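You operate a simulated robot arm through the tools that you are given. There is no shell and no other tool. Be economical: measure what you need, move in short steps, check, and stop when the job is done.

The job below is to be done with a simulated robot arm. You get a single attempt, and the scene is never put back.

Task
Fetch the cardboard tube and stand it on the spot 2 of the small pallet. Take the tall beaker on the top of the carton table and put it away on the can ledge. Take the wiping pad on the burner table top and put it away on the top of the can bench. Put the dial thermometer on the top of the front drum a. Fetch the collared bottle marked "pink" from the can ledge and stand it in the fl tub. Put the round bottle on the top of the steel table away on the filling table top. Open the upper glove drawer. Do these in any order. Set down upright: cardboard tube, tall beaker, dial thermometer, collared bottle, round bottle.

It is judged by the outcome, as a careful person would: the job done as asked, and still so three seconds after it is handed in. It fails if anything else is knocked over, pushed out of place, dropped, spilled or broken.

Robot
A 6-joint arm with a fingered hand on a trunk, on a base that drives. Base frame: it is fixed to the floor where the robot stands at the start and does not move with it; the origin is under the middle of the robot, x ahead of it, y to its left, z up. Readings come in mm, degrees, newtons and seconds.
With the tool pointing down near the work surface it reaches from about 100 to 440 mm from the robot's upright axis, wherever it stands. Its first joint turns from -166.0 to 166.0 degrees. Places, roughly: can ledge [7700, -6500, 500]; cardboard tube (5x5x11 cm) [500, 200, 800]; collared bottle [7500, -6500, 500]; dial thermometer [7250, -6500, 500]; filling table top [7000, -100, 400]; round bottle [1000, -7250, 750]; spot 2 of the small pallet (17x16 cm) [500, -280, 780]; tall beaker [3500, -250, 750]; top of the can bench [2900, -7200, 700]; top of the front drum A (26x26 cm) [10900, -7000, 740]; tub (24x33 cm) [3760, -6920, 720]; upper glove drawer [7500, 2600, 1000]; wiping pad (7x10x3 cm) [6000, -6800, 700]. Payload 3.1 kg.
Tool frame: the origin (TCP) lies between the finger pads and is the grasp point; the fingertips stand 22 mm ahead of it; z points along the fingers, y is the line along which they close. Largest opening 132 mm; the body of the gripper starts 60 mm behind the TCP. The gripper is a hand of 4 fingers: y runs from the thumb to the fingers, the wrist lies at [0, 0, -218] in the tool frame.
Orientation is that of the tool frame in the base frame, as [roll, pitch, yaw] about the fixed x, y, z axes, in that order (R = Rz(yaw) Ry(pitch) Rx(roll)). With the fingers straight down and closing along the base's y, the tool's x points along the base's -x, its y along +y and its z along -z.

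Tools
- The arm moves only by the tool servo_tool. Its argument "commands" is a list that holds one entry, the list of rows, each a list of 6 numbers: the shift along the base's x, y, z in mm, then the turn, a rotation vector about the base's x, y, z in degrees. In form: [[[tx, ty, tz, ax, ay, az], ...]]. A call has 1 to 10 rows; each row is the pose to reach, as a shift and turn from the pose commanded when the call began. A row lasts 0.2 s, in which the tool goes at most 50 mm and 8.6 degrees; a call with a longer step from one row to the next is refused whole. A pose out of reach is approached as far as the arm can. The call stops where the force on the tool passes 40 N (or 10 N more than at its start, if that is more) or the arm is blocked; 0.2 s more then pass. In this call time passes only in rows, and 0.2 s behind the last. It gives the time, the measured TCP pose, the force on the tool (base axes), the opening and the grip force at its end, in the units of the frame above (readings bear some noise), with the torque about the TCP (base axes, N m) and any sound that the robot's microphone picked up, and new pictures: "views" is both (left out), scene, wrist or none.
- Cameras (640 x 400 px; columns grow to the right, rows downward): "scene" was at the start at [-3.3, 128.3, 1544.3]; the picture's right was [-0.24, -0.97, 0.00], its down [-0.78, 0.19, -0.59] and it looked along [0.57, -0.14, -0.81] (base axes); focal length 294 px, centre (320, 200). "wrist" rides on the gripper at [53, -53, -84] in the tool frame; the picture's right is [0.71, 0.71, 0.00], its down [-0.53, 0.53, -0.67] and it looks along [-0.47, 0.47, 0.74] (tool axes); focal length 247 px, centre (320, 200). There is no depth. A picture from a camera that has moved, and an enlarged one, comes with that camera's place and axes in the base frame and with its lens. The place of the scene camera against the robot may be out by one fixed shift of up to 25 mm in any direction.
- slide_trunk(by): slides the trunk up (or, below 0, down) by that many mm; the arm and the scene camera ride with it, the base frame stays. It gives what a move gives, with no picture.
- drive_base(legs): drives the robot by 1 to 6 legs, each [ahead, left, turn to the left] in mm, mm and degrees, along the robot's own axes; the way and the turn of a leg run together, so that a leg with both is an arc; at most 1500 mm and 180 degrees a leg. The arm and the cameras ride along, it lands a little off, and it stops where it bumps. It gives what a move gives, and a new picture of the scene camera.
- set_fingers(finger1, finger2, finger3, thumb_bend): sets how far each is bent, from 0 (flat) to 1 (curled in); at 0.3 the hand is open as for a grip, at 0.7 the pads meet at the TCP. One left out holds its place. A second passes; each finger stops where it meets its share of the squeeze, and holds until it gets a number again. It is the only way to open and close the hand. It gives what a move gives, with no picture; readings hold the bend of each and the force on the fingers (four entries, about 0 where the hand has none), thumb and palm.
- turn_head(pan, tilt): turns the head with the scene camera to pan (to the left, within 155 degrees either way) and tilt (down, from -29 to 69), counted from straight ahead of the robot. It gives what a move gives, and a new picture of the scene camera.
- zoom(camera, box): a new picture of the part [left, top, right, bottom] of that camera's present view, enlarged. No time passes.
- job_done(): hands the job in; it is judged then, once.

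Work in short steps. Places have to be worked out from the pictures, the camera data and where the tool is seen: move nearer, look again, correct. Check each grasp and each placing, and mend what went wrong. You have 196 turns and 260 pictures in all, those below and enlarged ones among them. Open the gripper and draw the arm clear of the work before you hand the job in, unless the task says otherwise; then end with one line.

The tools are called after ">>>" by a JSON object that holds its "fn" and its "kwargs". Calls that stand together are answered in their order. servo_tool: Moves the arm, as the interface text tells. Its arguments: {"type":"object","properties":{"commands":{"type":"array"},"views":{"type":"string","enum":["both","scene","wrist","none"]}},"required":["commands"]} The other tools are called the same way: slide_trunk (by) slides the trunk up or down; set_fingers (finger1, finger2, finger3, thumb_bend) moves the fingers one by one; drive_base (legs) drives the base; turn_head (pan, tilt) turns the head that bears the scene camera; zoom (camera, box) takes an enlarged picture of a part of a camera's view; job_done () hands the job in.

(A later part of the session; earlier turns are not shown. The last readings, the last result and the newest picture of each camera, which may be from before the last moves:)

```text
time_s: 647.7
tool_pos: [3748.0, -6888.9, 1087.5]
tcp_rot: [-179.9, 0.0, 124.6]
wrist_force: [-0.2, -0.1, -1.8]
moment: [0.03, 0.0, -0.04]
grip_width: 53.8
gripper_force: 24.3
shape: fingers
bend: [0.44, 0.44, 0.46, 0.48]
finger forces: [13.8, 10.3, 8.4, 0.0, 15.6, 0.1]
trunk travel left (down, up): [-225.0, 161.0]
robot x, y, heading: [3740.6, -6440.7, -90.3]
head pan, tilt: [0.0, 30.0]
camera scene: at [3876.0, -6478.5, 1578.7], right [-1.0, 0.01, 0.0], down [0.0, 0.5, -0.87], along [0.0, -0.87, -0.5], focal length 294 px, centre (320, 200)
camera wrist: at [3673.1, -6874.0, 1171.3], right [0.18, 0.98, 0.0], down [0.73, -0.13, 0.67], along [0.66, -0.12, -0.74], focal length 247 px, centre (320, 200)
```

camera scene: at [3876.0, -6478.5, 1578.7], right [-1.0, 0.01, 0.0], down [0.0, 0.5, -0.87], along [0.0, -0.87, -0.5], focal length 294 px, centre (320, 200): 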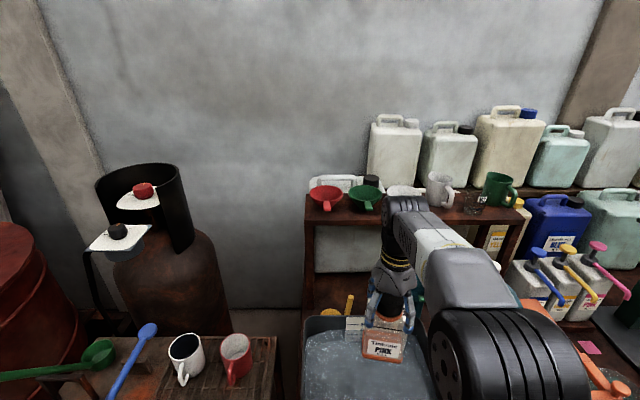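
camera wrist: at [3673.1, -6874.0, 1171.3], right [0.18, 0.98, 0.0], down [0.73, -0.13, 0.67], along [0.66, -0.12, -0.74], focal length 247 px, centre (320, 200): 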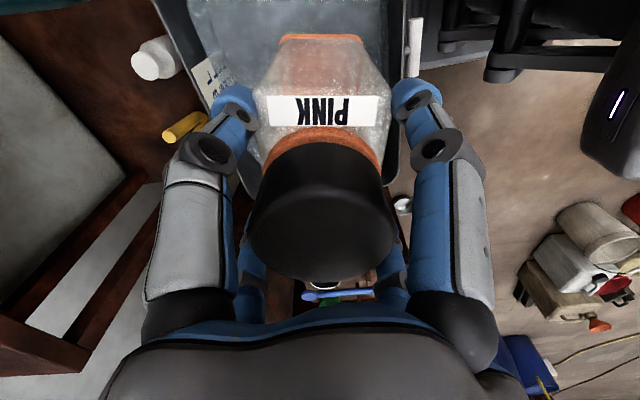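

The bottle hangs over the tub; I centre it (y -6925) and lower it between the rims.

>>> {"fn": "servo_tool", "kwargs": {"commands": [[[0, -20, -30, 0, 0, 0], [0, -37, -65, 0, 0, 0], [0, -37, -105, 0, 0, 0], [0, -37, -140, 0, 0, 0], [0, -37, -160, 0, 0, 0]]], "views": "both"}}

```text
time_s: 648.9
tool_pos: [3750.2, -6922.7, 928.3]
tcp_rot: [-179.8, 0.1, 124.7]
wrist_force: [0.0, -0.8, -1.4]
moment: [-0.02, 0.01, 0.01]
grip_width: 53.6
gripper_force: 24.8
shape: fingers
bend: [0.44, 0.44, 0.46, 0.48]
finger forces: [14.2, 10.5, 8.8, 0.1, 16.0, 0.0]
trunk travel left (down, up): [-225.0, 161.0]
robot x, y, heading: [3742.2, -6443.5, -90.4]
head pan, tilt: [0.0, 30.0]
camera scene: at [3876.0, -6477.2, 1578.8], right [-1.0, 0.01, 0.0], down [0.0, 0.5, -0.87], along [0.0, -0.87, -0.5], focal length 294 px, centre (320, 200)
camera wrist: at [3675.0, -6909.8, 1011.6], right [0.18, 0.98, 0.0], down [0.73, -0.13, 0.67], along [0.66, -0.12, -0.74], focal length 247 px, centre (320, 200)
```

scene: 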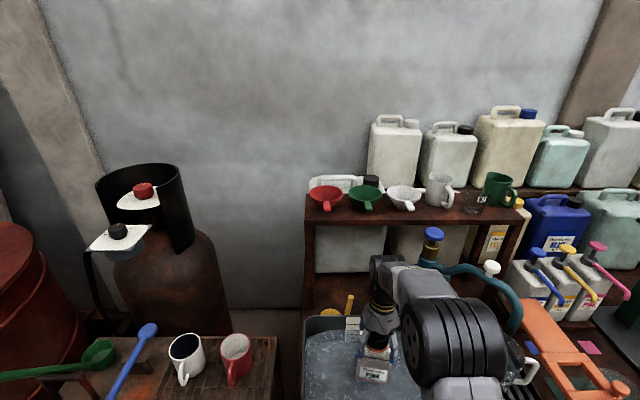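
wrist: 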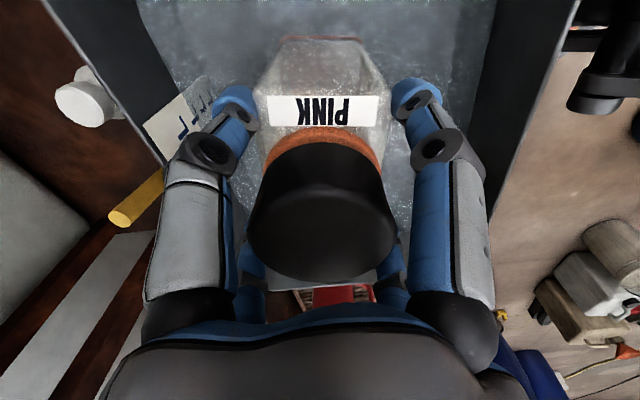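

It is between the rims. I lower further in small steps until it rests.

>>> {"fn": "servo_tool", "kwargs": {"commands": [[[0, 0, -6, 0, 0, 0], [0, 0, -12, 0, 0, 0], [0, 0, -17, 0, 0, 0], [0, 0, -22, 0, 0, 0], [0, 0, -26, 0, 0, 0], [0, 0, -30, 0, 0, 0], [0, 0, -34, 0, 0, 0], [0, 0, -38, 0, 0, 0], [0, 0, -42, 0, 0, 0]]], "views": "none"}}

```text
time_s: 650.9
tool_pos: [3749.3, -6925.6, 885.7]
tcp_rot: [-179.8, 0.1, 124.7]
wrist_force: [0.1, 0.1, -0.9]
moment: [-0.01, 0.0, 0.03]
grip_width: 53.8
gripper_force: 24.6
shape: fingers
bend: [0.44, 0.44, 0.46, 0.48]
finger forces: [14.2, 10.6, 8.8, 0.0, 16.1, 0.0]
trunk travel left (down, up): [-225.0, 161.0]
robot x, y, heading: [3741.4, -6442.5, -90.4]
head pan, tilt: [0.0, 30.0]
```

>>> {"fn": "servo_tool", "kwargs": {"commands": [[[0, 0, -4, 0, 0, 0], [0, 0, -8, 0, 0, 0], [0, 0, -12, 0, 0, 0], [0, 0, -16, 0, 0, 0], [0, 0, -20, 0, 0, 0], [0, 0, -24, 0, 0, 0]]], "views": "wrist"}}

```text
time_s: 652.3
tool_pos: [3749.3, -6926.5, 868.3]
tcp_rot: [-179.4, 0.8, 124.6]
wrist_force: [0.2, 7.2, 22.3]
moment: [0.41, 0.1, -0.06]
grip_width: 53.8
gripper_force: 27.3
shape: fingers
bend: [0.43, 0.44, 0.46, 0.48]
finger forces: [16.8, 14.5, 8.9, 0.0, 15.0, 0.0]
trunk travel left (down, up): [-225.0, 161.0]
robot x, y, heading: [3742.2, -6443.7, -90.6]
head pan, tilt: [0.0, 30.0]
stopped in row 6: the force on the tool passed its limit at 40 N (the readings are from after the stop); the commanded pose is now the measured one
camera wrist: at [3674.4, -6911.1, 951.6], right [0.18, 0.98, -0.02], down [0.73, -0.12, 0.67], along [0.66, -0.13, -0.74], focal length 247 px, centre (320, 200)
```

wrist: 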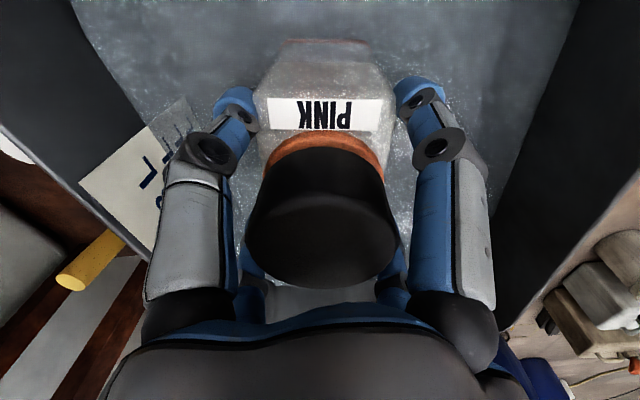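

It rests on the tub floor. I ease up, open and rise.

>>> {"fn": "servo_tool", "kwargs": {"commands": [[[0, 0, 3, 0, 0, 0]]], "views": "none"}}

>>> {"fn": "set_fingers", "kwargs": {"finger1": 0.38, "finger2": 0.38, "finger3": 0.38, "thumb_bend": 0.38}}

>>> {"fn": "set_fingers", "kwargs": {"finger1": 0.3, "finger2": 0.3, "finger3": 0.3, "thumb_bend": 0.3}}

>>> {"fn": "servo_tool", "kwargs": {"commands": [[[0, 0, 8, 0, 0, 0], [0, 0, 30, 0, 0, 0], [0, 0, 65, 0, 0, 0], [0, 0, 110, 0, 0, 0], [0, 0, 155, 0, 0, 0]]], "views": "both"}}

```text
time_s: 652.7
tool_pos: [3748.7, -6928.2, 868.8]
tcp_rot: [-179.5, 0.7, 124.7]
wrist_force: [-0.2, 3.9, 9.8]
moment: [0.22, 0.03, 0.01]
grip_width: 53.7
gripper_force: 28.3
shape: fingers
bend: [0.43, 0.44, 0.46, 0.48]
finger forces: [15.9, 13.5, 9.7, 0.0, 16.1, 0.0]
trunk travel left (down, up): [-225.0, 161.0]
robot x, y, heading: [3745.2, -6441.4, -90.4]
head pan, tilt: [0.0, 30.0]
```

```text
time_s: 653.7
tool_pos: [3748.7, -6929.2, 867.6]
tcp_rot: [-179.4, 0.6, 124.7]
wrist_force: [-0.4, -0.2, 0.8]
moment: [-0.02, 0.03, -0.04]
grip_width: 69.1
gripper_force: 0.1
shape: fingers
bend: [0.38, 0.38, 0.38, 0.38]
finger forces: [0.0, 0.0, 0.0, 0.1, 0.1, 0.0]
trunk travel left (down, up): [-225.0, 161.0]
robot x, y, heading: [3740.2, -6442.2, -90.3]
head pan, tilt: [0.0, 30.0]
```

```text
time_s: 654.7
tool_pos: [3749.4, -6927.8, 868.3]
tcp_rot: [-179.4, 0.6, 124.7]
wrist_force: [-0.4, 0.4, -0.2]
moment: [-0.01, -0.02, 0.02]
grip_width: 87.3
gripper_force: 0.1
shape: fingers
bend: [0.3, 0.3, 0.3, 0.3]
finger forces: [0.0, 0.1, 0.0, 0.0, 0.0, 0.0]
trunk travel left (down, up): [-225.0, 161.0]
robot x, y, heading: [3743.3, -6443.5, -90.5]
head pan, tilt: [0.0, 30.0]
```

```text
time_s: 655.9
tool_pos: [3749.1, -6928.5, 1023.7]
tcp_rot: [-179.5, 0.6, 124.6]
wrist_force: [-0.6, 0.2, 1.1]
moment: [-0.03, -0.03, 0.02]
grip_width: 87.5
gripper_force: 0.0
shape: fingers
bend: [0.3, 0.3, 0.3, 0.3]
finger forces: [0.0, 0.0, 0.0, 0.0, 0.0, 0.1]
trunk travel left (down, up): [-225.0, 161.0]
robot x, y, heading: [3741.5, -6444.5, -90.4]
head pan, tilt: [0.0, 30.0]
camera scene: at [3876.0, -6476.4, 1578.8], right [-1.0, 0.01, 0.0], down [0.0, 0.5, -0.87], along [0.0, -0.87, -0.5], focal length 294 px, centre (320, 200)
camera wrist: at [3675.0, -6912.2, 1107.4], right [0.18, 0.98, -0.01], down [0.73, -0.12, 0.67], along [0.66, -0.13, -0.74], focal length 247 px, centre (320, 200)
```

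scene: 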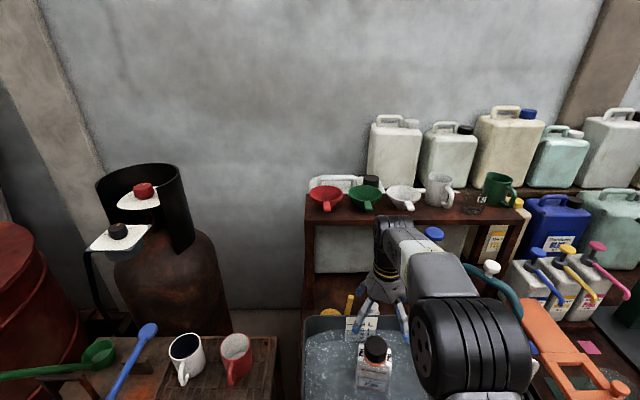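
wrist: 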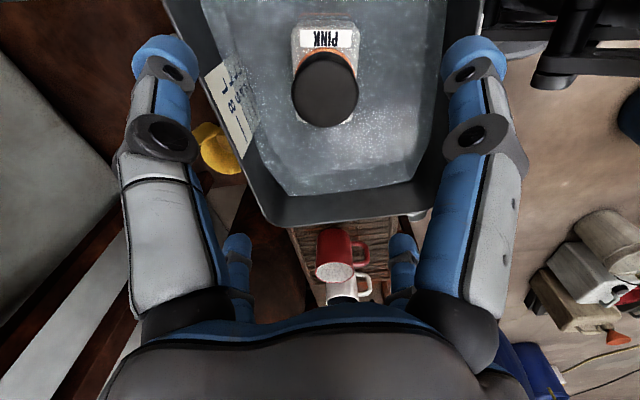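

The PINK bottle stands in the tub. Now the wiping pad (pink sponge near (6007, -6797)): I retract, back off and drive along y≈-6050 to x≈5930.

>>> {"fn": "servo_tool", "kwargs": {"commands": [[[0, 40, 0, 0, 0, -8], [0, 85, 0, 0, 0, -16], [-2, 130, 0, 0, 0, -24], [-4, 175, 0, 0, 0, -32], [-4, 220, 0, 0, 0, -34], [-4, 240, 0, 0, 0, -34]]], "views": "none"}}

>>> {"fn": "drive_base", "kwargs": {"legs": [[-400, 0, 0.4], [0, 900, 0], [0, 860, 0], [0, 420, 0]]}}

>>> {"fn": "turn_head", "kwargs": {"pan": 0, "tilt": 45}}

```text
time_s: 657.3
tool_pos: [3745.1, -6688.5, 1023.6]
tcp_rot: [-179.5, 0.5, 90.6]
wrist_force: [0.7, 0.1, -0.3]
moment: [0.0, -0.01, 0.01]
grip_width: 87.5
gripper_force: 0.0
shape: fingers
bend: [0.3, 0.3, 0.3, 0.3]
finger forces: [0.0, 0.0, 0.0, 0.1, 0.0, 0.0]
trunk travel left (down, up): [-225.0, 161.0]
robot x, y, heading: [3747.3, -6445.9, -90.6]
head pan, tilt: [0.0, 30.0]
```

```text
time_s: 670.4
tool_pos: [5901.7, -6285.5, 1023.1]
tcp_rot: [-179.6, 0.6, 91.4]
wrist_force: [-0.4, 0.5, 0.5]
moment: [0.01, -0.02, -0.04]
grip_width: 87.4
gripper_force: 0.1
shape: fingers
bend: [0.3, 0.3, 0.3, 0.3]
finger forces: [0.0, 0.0, 0.1, 0.0, 0.0, 0.1]
trunk travel left (down, up): [-225.0, 161.0]
robot x, y, heading: [5896.0, -6046.1, -89.5]
head pan, tilt: [0.0, 30.0]
stopped in leg 4: the robot was blocked; the commanded pose is now the measured one
camera scene: at [6029.0, -6073.2, 1578.9], right [-1.0, -0.01, 0.0], down [0.0, 0.5, -0.87], along [0.01, -0.87, -0.5], focal length 294 px, centre (320, 200)
```

scene: 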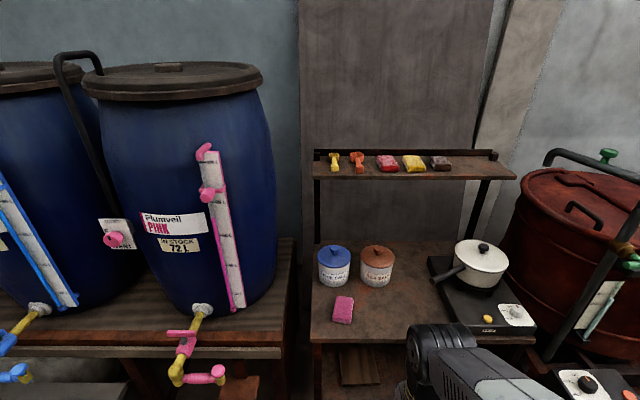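

```text
time_s: 671.2
tool_pos: [5901.7, -6286.4, 1023.5]
tcp_rot: [-179.4, 0.7, 91.4]
wrist_force: [0.0, 0.6, 0.9]
moment: [0.01, -0.02, 0.0]
grip_width: 87.4
gripper_force: 0.1
shape: fingers
bend: [0.3, 0.3, 0.3, 0.3]
finger forces: [0.0, 0.0, 0.1, 0.0, 0.1, 0.0]
trunk travel left (down, up): [-225.0, 161.0]
robot x, y, heading: [5899.6, -6044.9, -89.4]
head pan, tilt: [0.0, 45.0]
camera scene: at [6030.3, -6063.6, 1556.2], right [-1.0, -0.01, 0.0], down [-0.01, 0.71, -0.71], along [0.01, -0.71, -0.71], focal length 294 px, centre (320, 200)
```

scene: 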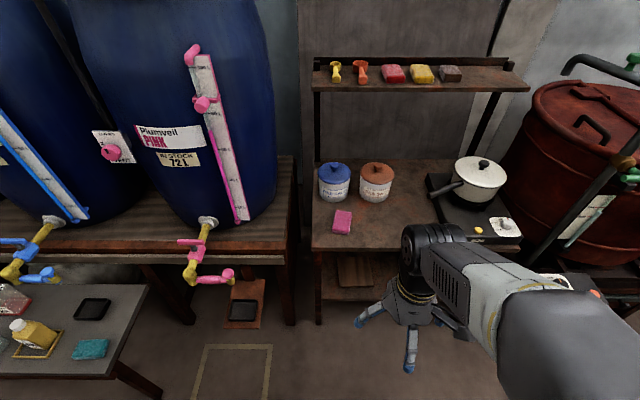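

The pink pad is at ≈(5955, -6794) on the burner table (front edge y≈-6672). I shift 15 right (off the dolly), drive 310 ahead, and look from the wrist.

>>> {"fn": "drive_base", "kwargs": {"legs": [[0, -20, -0.5], [305, 0, 0]]}}

>>> {"fn": "servo_tool", "kwargs": {"commands": [[[12, -40, 0, 0, 0, 0], [24, -80, 0, 0, 0, 0], [36, -120, -20, 0, 0, 0], [48, -150, -50, 0, 0, 0]]], "views": "both"}}

```text
time_s: 673.6
tool_pos: [5879.2, -6591.9, 1023.8]
tcp_rot: [-179.5, 0.6, 90.9]
wrist_force: [1.2, 0.1, -1.0]
moment: [-0.01, 0.04, 0.01]
grip_width: 87.6
gripper_force: 0.0
shape: fingers
bend: [0.3, 0.3, 0.3, 0.3]
finger forces: [0.0, 0.0, 0.0, 0.1, 0.0, 0.0]
trunk travel left (down, up): [-225.0, 161.0]
robot x, y, heading: [5878.3, -6351.0, -90.1]
head pan, tilt: [0.0, 45.0]
camera scene: at [6009.6, -6371.5, 1556.1], right [-1.0, 0.0, 0.0], down [0.0, 0.71, -0.71], along [0.0, -0.71, -0.71], focal length 294 px, centre (320, 200)
```

scene: 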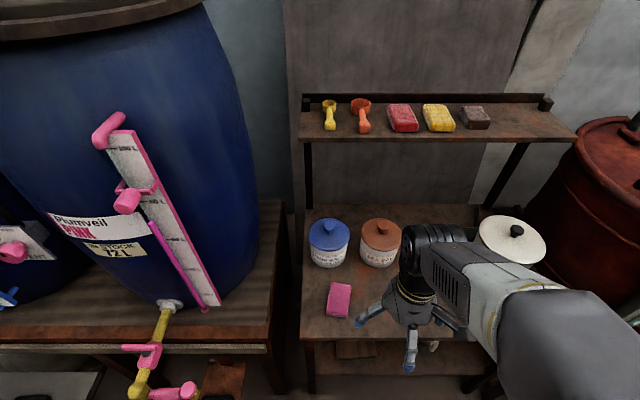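

```text
time_s: 674.6
tool_pos: [5926.4, -6742.9, 973.7]
tcp_rot: [-179.5, 0.6, 90.9]
wrist_force: [-0.4, -0.5, -0.4]
moment: [0.02, 0.01, 0.02]
grip_width: 87.3
gripper_force: 0.1
shape: fingers
bend: [0.3, 0.3, 0.3, 0.3]
finger forces: [0.1, 0.0, 0.0, 0.0, 0.0, 0.1]
trunk travel left (down, up): [-225.0, 161.0]
robot x, y, heading: [5876.9, -6351.4, -89.8]
head pan, tilt: [0.0, 45.0]
camera scene: at [6010.0, -6371.5, 1556.1], right [-1.0, 0.0, 0.0], down [0.0, 0.71, -0.71], along [0.0, -0.71, -0.71], focal length 294 px, centre (320, 200)
camera wrist: at [5872.8, -6689.4, 1057.6], right [0.69, 0.72, -0.01], down [0.54, -0.51, 0.67], along [0.47, -0.47, -0.74], focal length 247 px, centre (320, 200)
```

scene: 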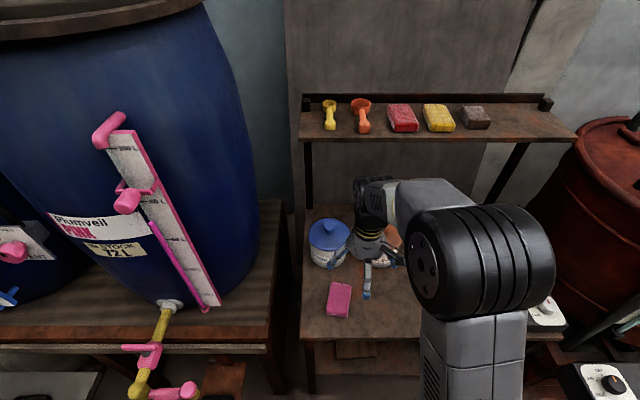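
wrist: 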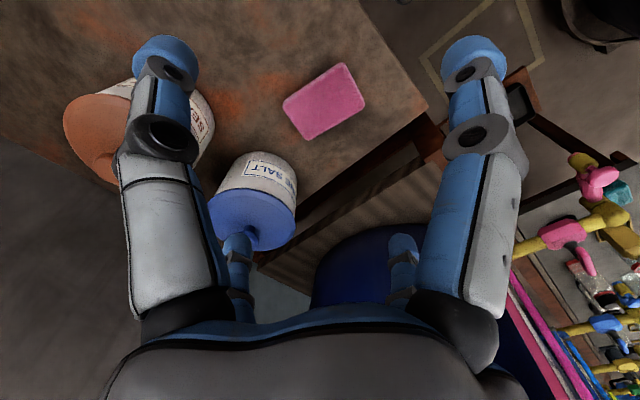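

The pad lies with its long side along y, centre ≈(5964, -6776), rotated ~9°. I align the hand (pinch across x), move above it at z≈830 and look again.

>>> {"fn": "servo_tool", "kwargs": {"commands": [[[12, -11, -40, 0, 0, -4], [25, -22, -80, 0, 0, -9], [37, -33, -115, 0, 0, -9], [37, -33, -144, 0, 0, -9]]], "views": "wrist"}}

```text
time_s: 675.6
tool_pos: [5963.4, -6774.9, 829.4]
tcp_rot: [-179.4, 0.5, 82.1]
wrist_force: [-0.2, 1.0, -0.2]
moment: [0.02, -0.04, -0.02]
grip_width: 87.4
gripper_force: 0.0
shape: fingers
bend: [0.3, 0.3, 0.3, 0.3]
finger forces: [0.0, 0.0, 0.0, 0.0, 0.0, 0.0]
trunk travel left (down, up): [-225.0, 161.0]
robot x, y, heading: [5875.2, -6349.7, -90.0]
head pan, tilt: [0.0, 45.0]
camera wrist: at [5918.9, -6713.5, 912.8], right [0.8, 0.6, -0.01], down [0.45, -0.59, 0.67], along [0.39, -0.54, -0.74], focal length 247 px, centre (320, 200)
```

wrist: 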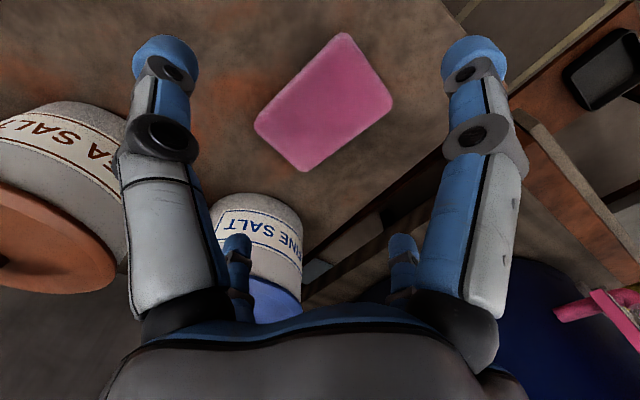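

The pad centre is a few mm further (+5, -7). I shift and descend to z≈725, then look before the last bit.

>>> {"fn": "servo_tool", "kwargs": {"commands": [[[5, -7, -40, 0, 0, -2], [5, -7, -75, 0, 0, -2], [5, -7, -104, 0, 0, -2]]], "views": "wrist"}}

```text
time_s: 676.5
tool_pos: [5969.9, -6782.5, 725.0]
tcp_rot: [-179.5, 0.7, 80.0]
wrist_force: [-0.9, 0.2, 0.7]
moment: [-0.03, -0.05, 0.03]
grip_width: 87.3
gripper_force: 0.0
shape: fingers
bend: [0.3, 0.3, 0.3, 0.3]
finger forces: [0.0, 0.0, 0.1, 0.1, 0.0, 0.1]
trunk travel left (down, up): [-225.0, 161.0]
robot x, y, heading: [5878.4, -6345.9, -89.8]
head pan, tilt: [0.0, 45.0]
camera wrist: at [5926.8, -6718.8, 808.6], right [0.82, 0.57, -0.01], down [0.43, -0.6, 0.67], along [0.38, -0.55, -0.74], focal length 247 px, centre (320, 200)
```

wrist: 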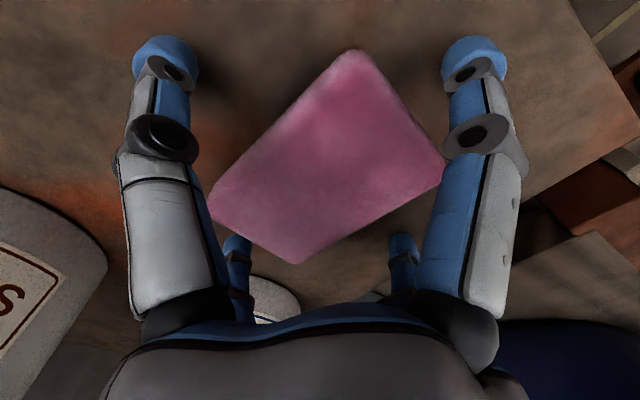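

The pad is centred (+3, +2). Its top is near z≈690. I descend slowly until the fingertips touch the table or z≈688.

>>> {"fn": "servo_tool", "kwargs": {"commands": [[[2, 1, -10, 0, 0, 0], [3, 2, -20, 0, 0, 0], [3, 2, -28, 0, 0, 0], [3, 2, -34, 0, 0, 0], [3, 2, -38, 0, 0, 0]]], "views": "wrist"}}

```text
time_s: 676.9
tool_pos: [5971.0, -6783.4, 718.9]
tcp_rot: [-179.7, 1.2, 80.1]
wrist_force: [-4.7, 6.0, 24.0]
moment: [0.59, -0.63, 0.27]
grip_width: 91.2
gripper_force: 11.6
shape: fingers
bend: [0.26, 0.28, 0.3, 0.29]
finger forces: [8.4, 10.9, 1.3, 0.1, 2.6, 0.1]
trunk travel left (down, up): [-225.0, 161.0]
robot x, y, heading: [5872.5, -6346.4, -89.8]
head pan, tilt: [0.0, 45.0]
stopped in row 2: the force on the tool passed its limit at 50 N (the readings are from after the stop); the commanded pose is now the measured one
camera wrist: at [5927.7, -6719.7, 802.3], right [0.82, 0.57, -0.02], down [0.43, -0.6, 0.68], along [0.38, -0.56, -0.74], focal length 247 px, centre (320, 200)
```

wrist: 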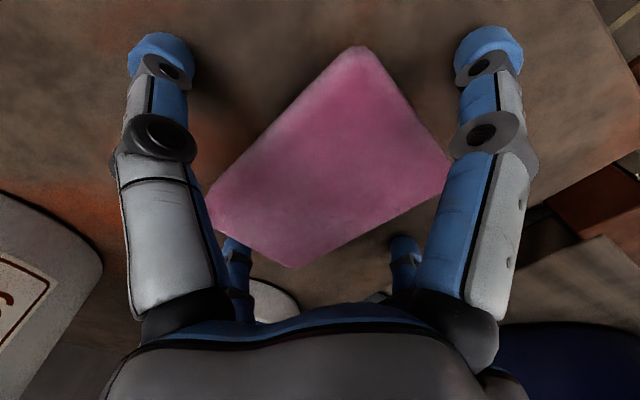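

The fingertips meet the table (z≈697). I rise 7 mm and pinch the pad with thumb and finger2.

>>> {"fn": "servo_tool", "kwargs": {"commands": [[[3, 2, 7, 0, 0, 0]]], "views": "none"}}

>>> {"fn": "set_fingers", "kwargs": {"finger1": 0.25, "finger2": 0.7, "finger3": 0.25, "thumb_bend": 0.7}}

>>> {"fn": "zoom", "kwargs": {"camera": "wrist", "box": [0, 0, 640, 400]}}

```text
time_s: 677.3
tool_pos: [5975.5, -6783.2, 723.3]
tcp_rot: [-179.6, 1.1, 80.0]
wrist_force: [0.3, 0.8, -0.2]
moment: [0.0, -0.03, -0.04]
grip_width: 88.3
gripper_force: 0.0
shape: fingers
bend: [0.3, 0.3, 0.3, 0.3]
finger forces: [0.0, 0.0, 0.0, 0.0, 0.0, 0.0]
trunk travel left (down, up): [-225.0, 161.0]
robot x, y, heading: [5874.7, -6347.7, -90.3]
head pan, tilt: [0.0, 45.0]
```

```text
time_s: 678.0
tool_pos: [5975.5, -6786.1, 728.3]
tcp_rot: [-179.8, 1.7, 80.0]
wrist_force: [-5.1, 1.8, 16.1]
moment: [0.04, -0.18, 0.09]
grip_width: 67.1
gripper_force: 20.4
shape: fingers
bend: [0.25, 0.44, 0.25, 0.6]
finger forces: [0.0, 21.9, 0.0, 0.1, 18.5, 0.0]
trunk travel left (down, up): [-225.0, 161.0]
robot x, y, heading: [5879.0, -6351.0, -90.1]
head pan, tilt: [0.0, 45.0]
stopped: the force on the tool passed its limit at 41 N (the readings are from after the stop); the commanded pose is now the measured one
```

```text
1.00 times, centred on (320, 200) of wrist (not enlarged: the box is as wide or as high as the picture)
camera zoom: at [5930.8, -6720.6, 810.4], right [0.82, 0.57, -0.02], down [0.43, -0.59, 0.68], along [0.38, -0.57, -0.73], focal length 247 px, centre (320, 200)
```

zoom: 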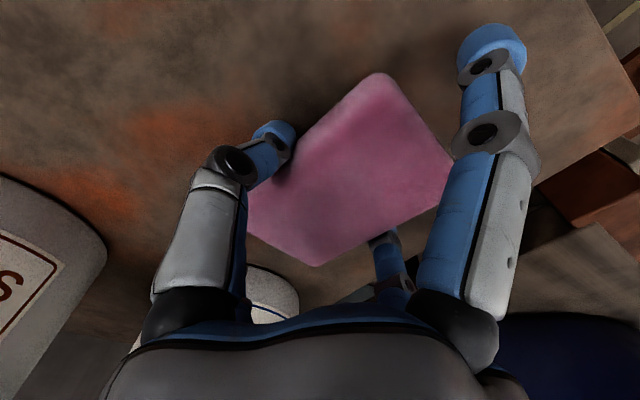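

The pad is pinched (≈20 N) with fingertips pressing the table; I lift now gently and look.

>>> {"fn": "servo_tool", "kwargs": {"commands": [[[0, 0, 6, 0, 0, 0], [0, 0, 14, 0, 0, 0], [0, 0, 30, 0, 0, 0], [0, 0, 60, 0, 0, 0]]], "views": "both"}}

```text
time_s: 679.0
tool_pos: [5974.1, -6784.4, 787.3]
tcp_rot: [-179.7, 1.4, 79.9]
wrist_force: [0.4, 0.1, -0.1]
moment: [0.01, -0.03, -0.01]
grip_width: 66.6
gripper_force: 11.7
shape: fingers
bend: [0.25, 0.44, 0.25, 0.6]
finger forces: [0.0, 11.5, 0.0, 0.0, 11.5, 0.1]
trunk travel left (down, up): [-225.0, 161.0]
robot x, y, heading: [5876.6, -6345.3, -90.0]
head pan, tilt: [0.0, 45.0]
camera scene: at [6009.4, -6370.0, 1556.2], right [-1.0, 0.0, 0.0], down [0.0, 0.71, -0.71], along [0.0, -0.71, -0.71], focal length 294 px, centre (320, 200)
camera wrist: at [5930.9, -6719.9, 869.4], right [0.82, 0.57, -0.02], down [0.43, -0.59, 0.68], along [0.38, -0.57, -0.73], focal length 247 px, centre (320, 200)
```

scene: 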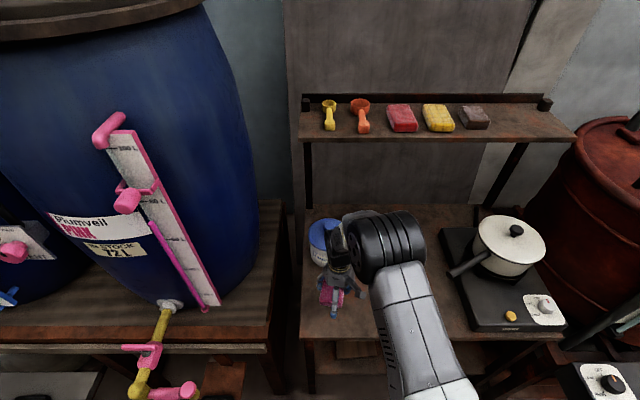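
wrist: 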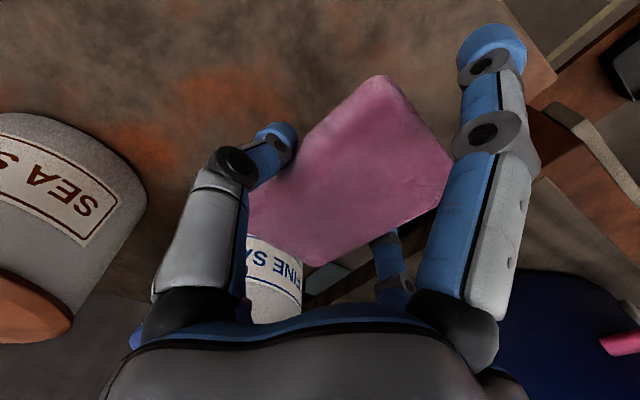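

The pad is held. I raise it, retract, back off and drive west along the benches to x≈2930.

>>> {"fn": "servo_tool", "kwargs": {"commands": [[[0, 0, 45, 0, 0, 0], [0, 10, 90, 0, 0, 0], [-10, 45, 120, 0, 0, 0], [-25, 90, 130, 0, 0, 0], [-45, 130, 140, 0, 0, 0], [-70, 165, 150, 0, 0, 0], [-95, 190, 150, 0, 0, 0]]], "views": "none"}}

>>> {"fn": "drive_base", "kwargs": {"legs": [[-240, 0, 0], [0, -1000, 0], [0, -1000, 0], [0, -930, 0]]}}

>>> {"fn": "turn_head", "kwargs": {"pan": 0, "tilt": 35}}

```text
time_s: 680.5
tool_pos: [5879.6, -6594.4, 936.2]
tcp_rot: [-179.9, 1.6, 80.0]
wrist_force: [0.5, -0.3, -0.7]
moment: [-0.02, -0.01, 0.02]
grip_width: 66.6
gripper_force: 11.2
shape: fingers
bend: [0.25, 0.44, 0.25, 0.6]
finger forces: [0.0, 11.5, 0.1, 0.0, 11.6, 0.0]
trunk travel left (down, up): [-225.0, 161.0]
robot x, y, heading: [5876.9, -6347.7, -89.8]
head pan, tilt: [0.0, 45.0]
```

```text
time_s: 696.3
tool_pos: [2962.6, -6348.5, 935.1]
tcp_rot: [-179.8, 1.4, 80.2]
wrist_force: [-1.0, -0.7, 0.1]
moment: [-0.02, -0.02, 0.0]
grip_width: 66.7
gripper_force: 11.6
shape: fingers
bend: [0.25, 0.44, 0.25, 0.6]
finger forces: [0.1, 11.5, 0.1, 0.0, 11.6, 0.0]
trunk travel left (down, up): [-225.0, 161.0]
robot x, y, heading: [2958.2, -6098.6, -89.8]
head pan, tilt: [0.0, 45.0]
camera scene: at [3092.6, -6123.0, 1556.2], right [-1.0, 0.0, 0.0], down [0.0, 0.71, -0.71], along [0.0, -0.71, -0.71], focal length 294 px, centre (320, 200)
```

scene: 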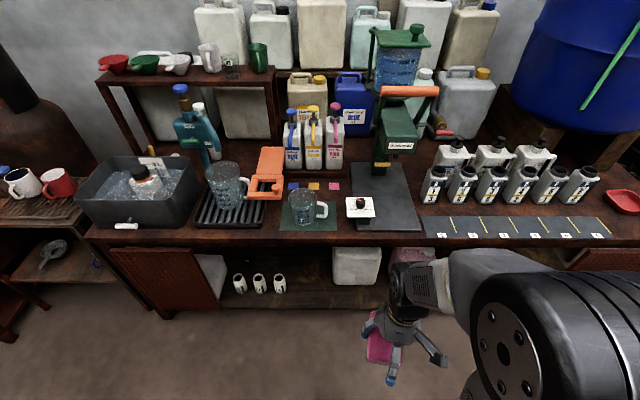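

```text
time_s: 697.0
tool_pos: [2964.0, -6349.1, 934.9]
tcp_rot: [-179.8, 1.4, 80.3]
wrist_force: [-0.3, 0.0, 0.1]
moment: [-0.03, -0.01, 0.03]
grip_width: 66.7
gripper_force: 11.6
shape: fingers
bend: [0.25, 0.44, 0.25, 0.6]
finger forces: [0.0, 11.5, 0.1, 0.0, 11.5, 0.0]
trunk travel left (down, up): [-225.0, 161.0]
robot x, y, heading: [2958.2, -6097.4, -89.9]
head pan, tilt: [0.0, 35.0]
camera scene: at [3093.2, -6129.7, 1570.9], right [-1.0, 0.0, 0.0], down [0.0, 0.57, -0.82], along [0.0, -0.82, -0.57], focal length 294 px, centre (320, 200)
```

scene: 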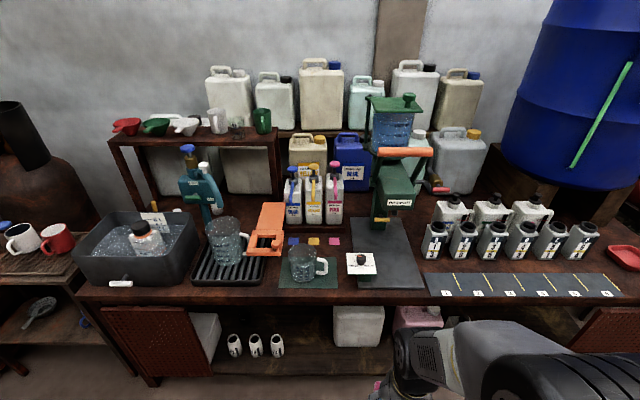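

This is the can bench (the PINK bottle still stands in the tub). I look right for a free patch of bench top.

>>> {"fn": "turn_head", "kwargs": {"pan": -40, "tilt": 40}}

>>> {"fn": "zoom", "kwargs": {"camera": "scene", "box": [0, 60, 400, 310]}}

```text
time_s: 698.1
tool_pos: [2963.5, -6349.1, 935.6]
tcp_rot: [-179.9, 1.3, 80.2]
wrist_force: [0.3, 1.0, 0.0]
moment: [-0.02, 0.01, -0.01]
grip_width: 66.8
gripper_force: 11.4
shape: fingers
bend: [0.25, 0.44, 0.25, 0.6]
finger forces: [0.1, 11.5, 0.0, 0.1, 11.4, 0.1]
trunk travel left (down, up): [-225.0, 161.0]
robot x, y, heading: [2963.8, -6104.1, -89.8]
head pan, tilt: [-40.0, 40.0]
camera scene: at [3038.4, -6107.1, 1563.4], right [-0.77, 0.64, 0.0], down [0.41, 0.49, -0.77], along [-0.49, -0.59, -0.64], focal length 294 px, centre (320, 200)
```

scene: 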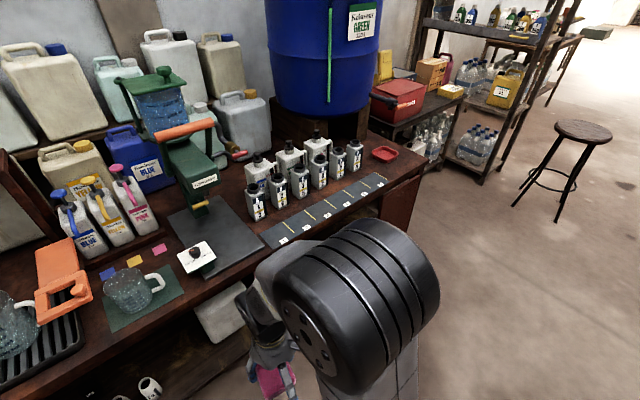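

```text
1.60 times, centred on (200, 185) of scene
camera zoom: at [3038.4, -6107.1, 1563.4], right [-0.77, 0.64, 0.0], down [0.41, 0.49, -0.77], along [-0.49, -0.59, -0.64], focal length 470 px, centre (512, 224)
```

zoom: 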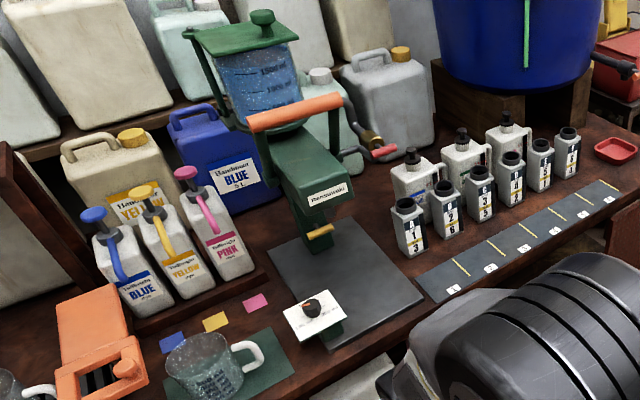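

A free patch is at the bench's right end near the red tray, ≈(1885, -6875). I drive there and look from above.

>>> {"fn": "drive_base", "kwargs": {"legs": [[60, 0, 0], [0, -1075, 0], [270, 0, 0]]}}

>>> {"fn": "turn_head", "kwargs": {"pan": -5, "tilt": 55}}

>>> {"fn": "servo_tool", "kwargs": {"commands": [[[0, -45, 10, 0, 0, 0], [0, -90, 10, 0, 0, 0], [0, -130, 10, 0, 0, 0]]], "views": "both"}}

```text
time_s: 705.7
tool_pos: [1887.1, -6680.4, 935.1]
tcp_rot: [-179.8, 1.5, 79.7]
wrist_force: [-0.1, 0.2, 0.3]
moment: [0.03, 0.03, -0.02]
grip_width: 66.6
gripper_force: 11.6
shape: fingers
bend: [0.25, 0.44, 0.25, 0.6]
finger forces: [0.1, 11.5, 0.0, 0.0, 11.5, 0.0]
trunk travel left (down, up): [-225.0, 161.0]
robot x, y, heading: [1885.8, -6433.4, -90.2]
head pan, tilt: [-40.0, 40.0]
camera scene: at [1964.6, -6441.1, 1563.4], right [-0.76, 0.65, 0.0], down [0.42, 0.49, -0.77], along [-0.5, -0.58, -0.64], focal length 294 px, centre (320, 200)
```

scene: 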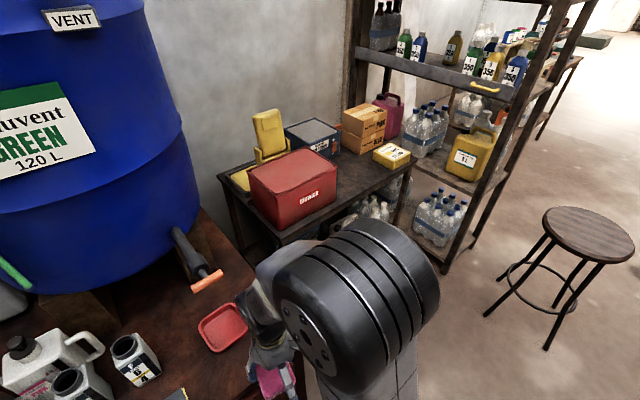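

```text
time_s: 706.7
tool_pos: [1888.5, -6680.2, 936.8]
tcp_rot: [-179.7, 1.4, 79.6]
wrist_force: [0.2, -0.1, -0.9]
moment: [0.02, -0.01, -0.02]
grip_width: 66.5
gripper_force: 11.4
shape: fingers
bend: [0.25, 0.44, 0.25, 0.6]
finger forces: [0.1, 11.5, 0.0, 0.1, 11.5, 0.0]
trunk travel left (down, up): [-225.0, 161.0]
robot x, y, heading: [1882.9, -6432.1, -90.0]
head pan, tilt: [-5.0, 55.0]
camera scene: at [2012.8, -6446.7, 1542.8], right [-1.0, 0.09, 0.0], down [0.08, 0.82, -0.57], along [-0.05, -0.57, -0.82], focal length 294 px, centre (320, 200)
```

scene: 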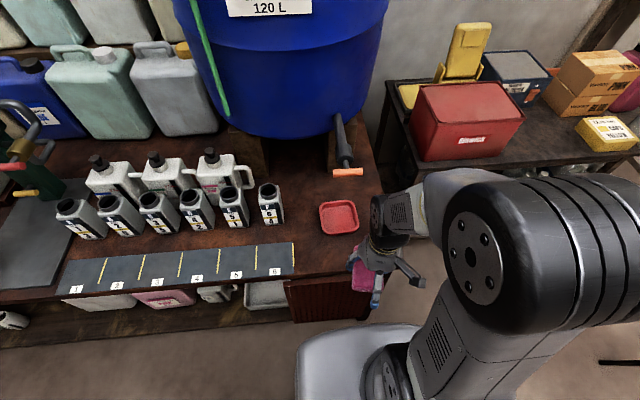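

```text
time_s: 707.5
tool_pos: [1888.1, -6811.4, 944.6]
tcp_rot: [-179.8, 1.5, 79.7]
wrist_force: [0.1, -1.3, -0.3]
moment: [0.04, -0.01, -0.01]
grip_width: 66.7
gripper_force: 11.4
shape: fingers
bend: [0.25, 0.44, 0.25, 0.6]
finger forces: [0.0, 11.5, 0.0, 0.0, 11.5, 0.0]
trunk travel left (down, up): [-225.0, 161.0]
robot x, y, heading: [1887.9, -6437.4, -90.2]
head pan, tilt: [-5.0, 55.0]
camera scene: at [2012.9, -6448.0, 1542.7], right [-1.0, 0.09, 0.0], down [0.08, 0.82, -0.57], along [-0.05, -0.57, -0.82], focal length 294 px, centre (320, 200)
camera wrist: at [1845.6, -6747.7, 1028.2], right [0.82, 0.57, -0.02], down [0.43, -0.6, 0.68], along [0.37, -0.57, -0.73], focal length 247 px, centre (320, 200)
```

scene: 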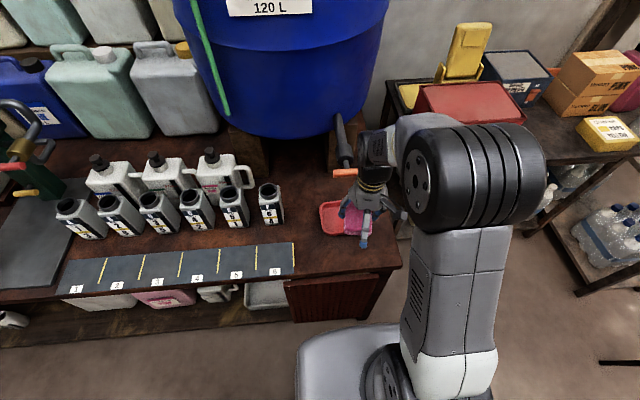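
wrist: 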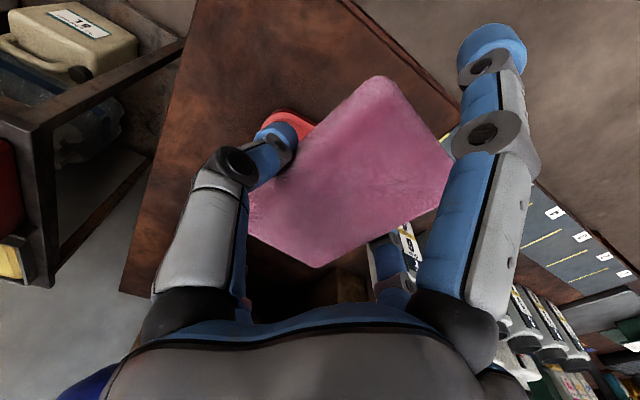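

The free strip left of the tray (toward the bench's right end) is best: ≈(1800, -6858). I move over it and down to z≈790.

>>> {"fn": "servo_tool", "kwargs": {"commands": [[[-30, -15, -20, 0, 0, 0], [-60, -30, -45, 0, 0, 0], [-93, -47, -70, 0, 0, 0], [-93, -47, -115, 0, 0, 0], [-93, -47, -155, 0, 0, 0]]], "views": "both"}}

```text
time_s: 708.7
tool_pos: [1793.2, -6857.9, 789.1]
tcp_rot: [-179.8, 1.4, 79.8]
wrist_force: [-0.4, -0.5, 0.0]
moment: [0.01, 0.03, -0.01]
grip_width: 66.8
gripper_force: 11.2
shape: fingers
bend: [0.25, 0.44, 0.25, 0.6]
finger forces: [0.0, 11.5, 0.0, 0.0, 11.5, 0.0]
trunk travel left (down, up): [-225.0, 161.0]
robot x, y, heading: [1885.7, -6429.7, -90.3]
head pan, tilt: [-5.0, 55.0]
camera scene: at [2012.4, -6447.5, 1542.8], right [-1.0, 0.09, 0.0], down [0.08, 0.82, -0.57], along [-0.05, -0.57, -0.82], focal length 294 px, centre (320, 200)
camera wrist: at [1751.2, -6793.4, 872.2], right [0.82, 0.57, -0.02], down [0.43, -0.6, 0.68], along [0.37, -0.57, -0.73], focal length 247 px, centre (320, 200)
```

scene: 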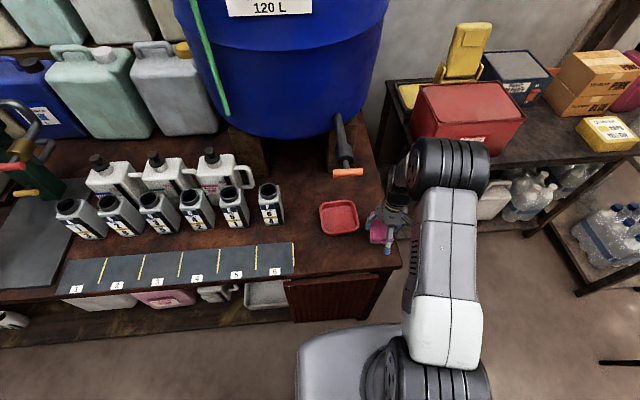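
wrist: 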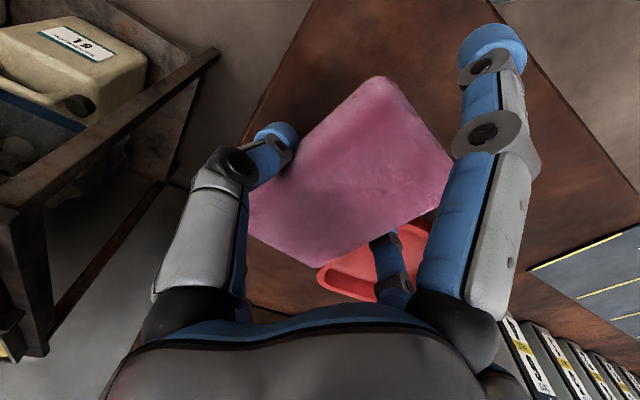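

Pad is over free bench; I shift 12 mm further from the end edge and lower to contact.

>>> {"fn": "servo_tool", "kwargs": {"commands": [[[8, 0, -20, 0, 0, 0], [12, 3, -38, 0, 0, 0], [12, 3, -45, 0, 0, 0], [12, 3, -50, 0, 0, 0], [12, 3, -55, 0, 0, 0], [12, 3, -60, 0, 0, 0], [12, 3, -65, 0, 0, 0]]], "views": "wrist"}}

```text
time_s: 709.7
tool_pos: [1805.0, -6856.6, 747.4]
tcp_rot: [-179.8, 2.2, 79.7]
wrist_force: [-2.2, 6.7, 29.2]
moment: [0.02, -0.86, 0.18]
grip_width: 65.8
gripper_force: 25.5
shape: fingers
bend: [0.25, 0.42, 0.25, 0.62]
finger forces: [0.1, 31.9, 0.0, 0.0, 19.3, 0.0]
trunk travel left (down, up): [-225.0, 161.0]
robot x, y, heading: [1884.1, -6430.9, -90.3]
head pan, tilt: [-5.0, 55.0]
stopped in row 4: the force on the tool passed its limit at 50 N (the readings are from after the stop); the commanded pose is now the measured one
camera wrist: at [1762.7, -6791.2, 829.4], right [0.82, 0.57, -0.03], down [0.43, -0.59, 0.69], along [0.37, -0.58, -0.73], focal length 247 px, centre (320, 200)
```

wrist: 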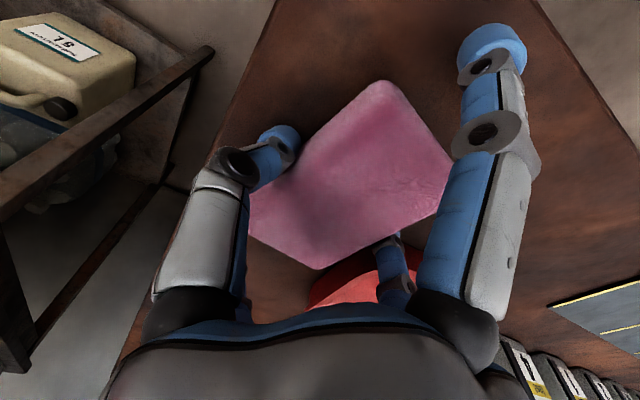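

Contact with the bench. I ease up 4 mm and open the pinch, then rise.

>>> {"fn": "servo_tool", "kwargs": {"commands": [[[0, 0, 4, 0, 0, 0]]], "views": "none"}}

>>> {"fn": "set_fingers", "kwargs": {"finger2": 0.36, "thumb_bend": 0.5}}

>>> {"fn": "set_fingers", "kwargs": {"finger2": 0.3, "thumb_bend": 0.3}}

>>> {"fn": "servo_tool", "kwargs": {"commands": [[[0, 0, 10, 0, 0, 0], [0, 0, 30, 0, 0, 0], [0, 0, 70, 0, 0, 0], [0, 0, 115, 0, 0, 0], [0, 0, 160, 0, 0, 0]]], "views": "both"}}

```text
time_s: 710.1
tool_pos: [1806.1, -6857.9, 748.5]
tcp_rot: [-179.8, 2.0, 79.7]
wrist_force: [-0.5, 0.4, -0.7]
moment: [0.0, 0.04, 0.01]
grip_width: 66.0
gripper_force: 10.4
shape: fingers
bend: [0.25, 0.42, 0.25, 0.61]
finger forces: [0.0, 11.0, 0.0, 0.0, 11.0, 0.1]
trunk travel left (down, up): [-225.0, 161.0]
robot x, y, heading: [1885.0, -6429.6, -90.3]
head pan, tilt: [-5.0, 55.0]
```

```text
time_s: 711.1
tool_pos: [1805.5, -6857.6, 748.9]
tcp_rot: [-179.9, 1.9, 79.7]
wrist_force: [1.0, 0.4, -0.2]
moment: [0.01, -0.01, 0.01]
grip_width: 72.4
gripper_force: 0.0
shape: fingers
bend: [0.25, 0.36, 0.25, 0.5]
finger forces: [0.1, 0.2, 0.1, 0.0, 0.0, 0.0]
trunk travel left (down, up): [-225.0, 161.0]
robot x, y, heading: [1884.3, -6433.9, -90.2]
head pan, tilt: [-5.0, 55.0]
```

```text
time_s: 712.1
tool_pos: [1804.4, -6857.8, 749.1]
tcp_rot: [-179.8, 1.9, 79.7]
wrist_force: [0.2, -0.1, 0.1]
moment: [0.01, 0.0, 0.05]
grip_width: 91.3
gripper_force: 0.1
shape: fingers
bend: [0.25, 0.3, 0.25, 0.3]
finger forces: [0.0, 0.2, 0.1, 0.0, 0.0, 0.0]
trunk travel left (down, up): [-225.0, 161.0]
robot x, y, heading: [1885.9, -6432.5, -90.3]
head pan, tilt: [-5.0, 55.0]
```

```text
time_s: 713.3
tool_pos: [1805.1, -6856.9, 909.9]
tcp_rot: [-179.8, 1.9, 79.6]
wrist_force: [-0.4, -0.6, -0.6]
moment: [-0.01, 0.02, 0.0]
grip_width: 91.1
gripper_force: 0.0
shape: fingers
bend: [0.25, 0.3, 0.25, 0.3]
finger forces: [0.1, 0.0, 0.1, 0.1, 0.0, 0.1]
trunk travel left (down, up): [-225.0, 161.0]
robot x, y, heading: [1885.3, -6432.0, -90.3]
head pan, tilt: [-5.0, 55.0]
camera scene: at [2013.0, -6445.9, 1542.7], right [-1.0, 0.09, 0.0], down [0.08, 0.82, -0.57], along [-0.05, -0.57, -0.82], focal length 294 px, centre (320, 200)
camera wrist: at [1763.3, -6791.8, 991.8], right [0.82, 0.57, -0.03], down [0.43, -0.59, 0.68], along [0.37, -0.57, -0.73], focal length 247 px, centre (320, 200)
```

scene: 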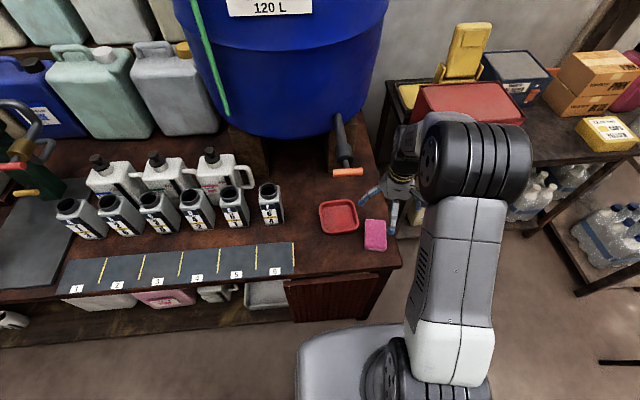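
wrist: 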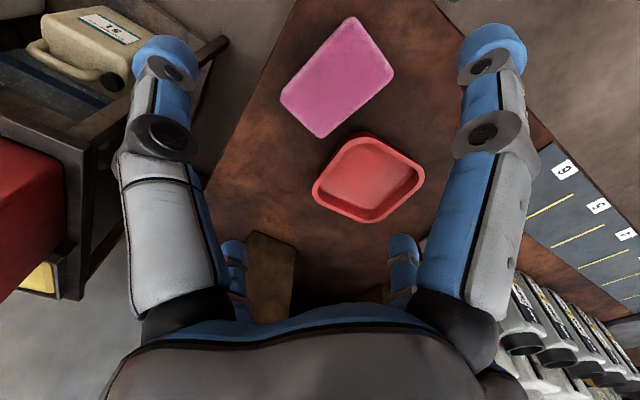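

The pad lies flat on the can bench. I retract the arm and back off, then glance toward the red bucket I brushed, to be sure it stands.

>>> {"fn": "servo_tool", "kwargs": {"commands": [[[0, 40, 20, 0, 0, 0], [10, 85, 40, 0, 0, 0], [20, 130, 60, 0, 0, 0], [30, 170, 70, 0, 0, 0]]], "views": "none"}}

>>> {"fn": "drive_base", "kwargs": {"legs": [[-450, 0, 0]]}}

>>> {"fn": "turn_head", "kwargs": {"pan": 152, "tilt": 18}}

>>> {"fn": "turn_head", "kwargs": {"pan": 5, "tilt": 30}}

```text
refused: row 2 steps farther than a row can; nothing moved
```

```text
time_s: 716.0
tool_pos: [1809.6, -6411.1, 909.1]
tcp_rot: [-179.8, 2.1, 79.9]
wrist_force: [-0.4, -0.2, 0.1]
moment: [-0.01, -0.02, 0.01]
grip_width: 91.6
gripper_force: 0.2
shape: fingers
bend: [0.25, 0.3, 0.25, 0.3]
finger forces: [0.0, 0.0, 0.1, 0.0, 0.0, 0.0]
trunk travel left (down, up): [-225.0, 161.0]
robot x, y, heading: [1888.4, -5983.4, -90.1]
head pan, tilt: [-5.0, 55.0]
camera scene: at [2014.3, -5998.5, 1542.7], right [-1.0, 0.09, 0.0], down [0.07, 0.82, -0.57], along [-0.05, -0.57, -0.82], focal length 294 px, centre (320, 200)
```

scene: 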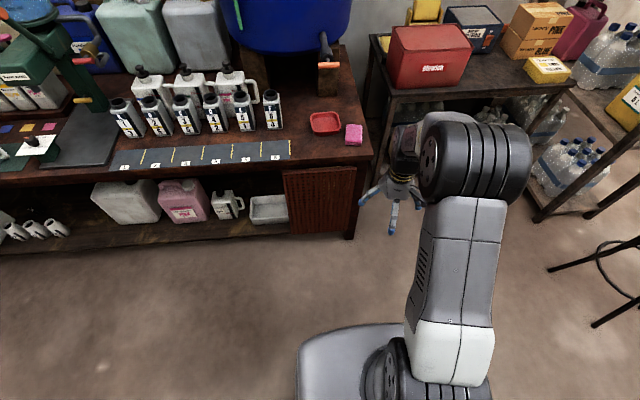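

```text
time_s: 718.4
tool_pos: [1809.2, -6410.9, 907.7]
tcp_rot: [-179.8, 1.9, 79.8]
wrist_force: [-0.5, 0.2, 0.6]
moment: [0.0, -0.05, -0.01]
grip_width: 91.3
gripper_force: 0.0
shape: fingers
bend: [0.25, 0.3, 0.25, 0.3]
finger forces: [0.0, 0.0, 0.1, 0.0, 0.0, 0.0]
trunk travel left (down, up): [-225.0, 161.0]
robot x, y, heading: [1887.9, -5985.1, -89.9]
head pan, tilt: [152.0, 18.0]
camera scene: at [2064.8, -5845.3, 1598.1], right [0.88, -0.47, 0.0], down [-0.15, -0.27, -0.95], along [0.45, 0.84, -0.31], focal length 294 px, centre (320, 200)
```

scene: 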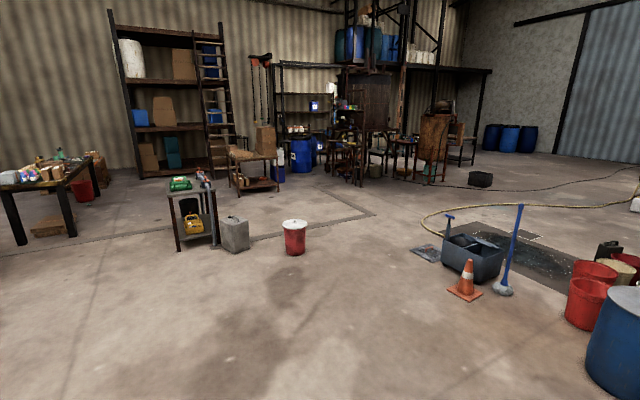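

```text
time_s: 720.8
tool_pos: [1808.4, -6411.0, 909.2]
tcp_rot: [-179.8, 1.8, 79.9]
wrist_force: [-0.3, 0.2, 0.8]
moment: [-0.03, 0.03, -0.01]
grip_width: 91.3
gripper_force: 0.2
shape: fingers
bend: [0.25, 0.3, 0.25, 0.3]
finger forces: [0.0, 0.0, 0.1, 0.1, 0.1, 0.0]
trunk travel left (down, up): [-225.0, 161.0]
robot x, y, heading: [1885.0, -5987.5, -90.1]
head pan, tilt: [5.0, 30.0]
camera scene: at [2028.5, -6017.7, 1578.8], right [-1.0, -0.09, 0.0], down [-0.04, 0.5, -0.87], along [0.07, -0.86, -0.5], focal length 294 px, centre (320, 200)
```

scene: 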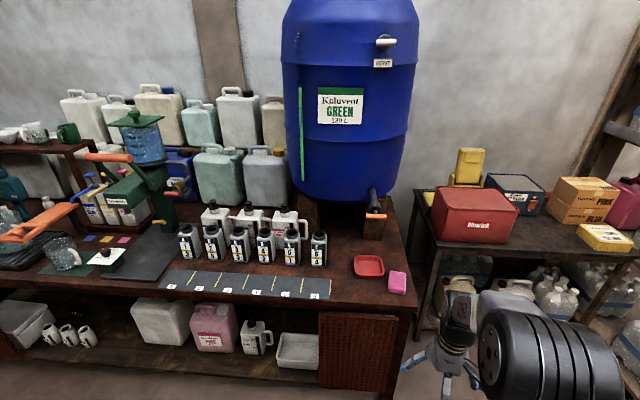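

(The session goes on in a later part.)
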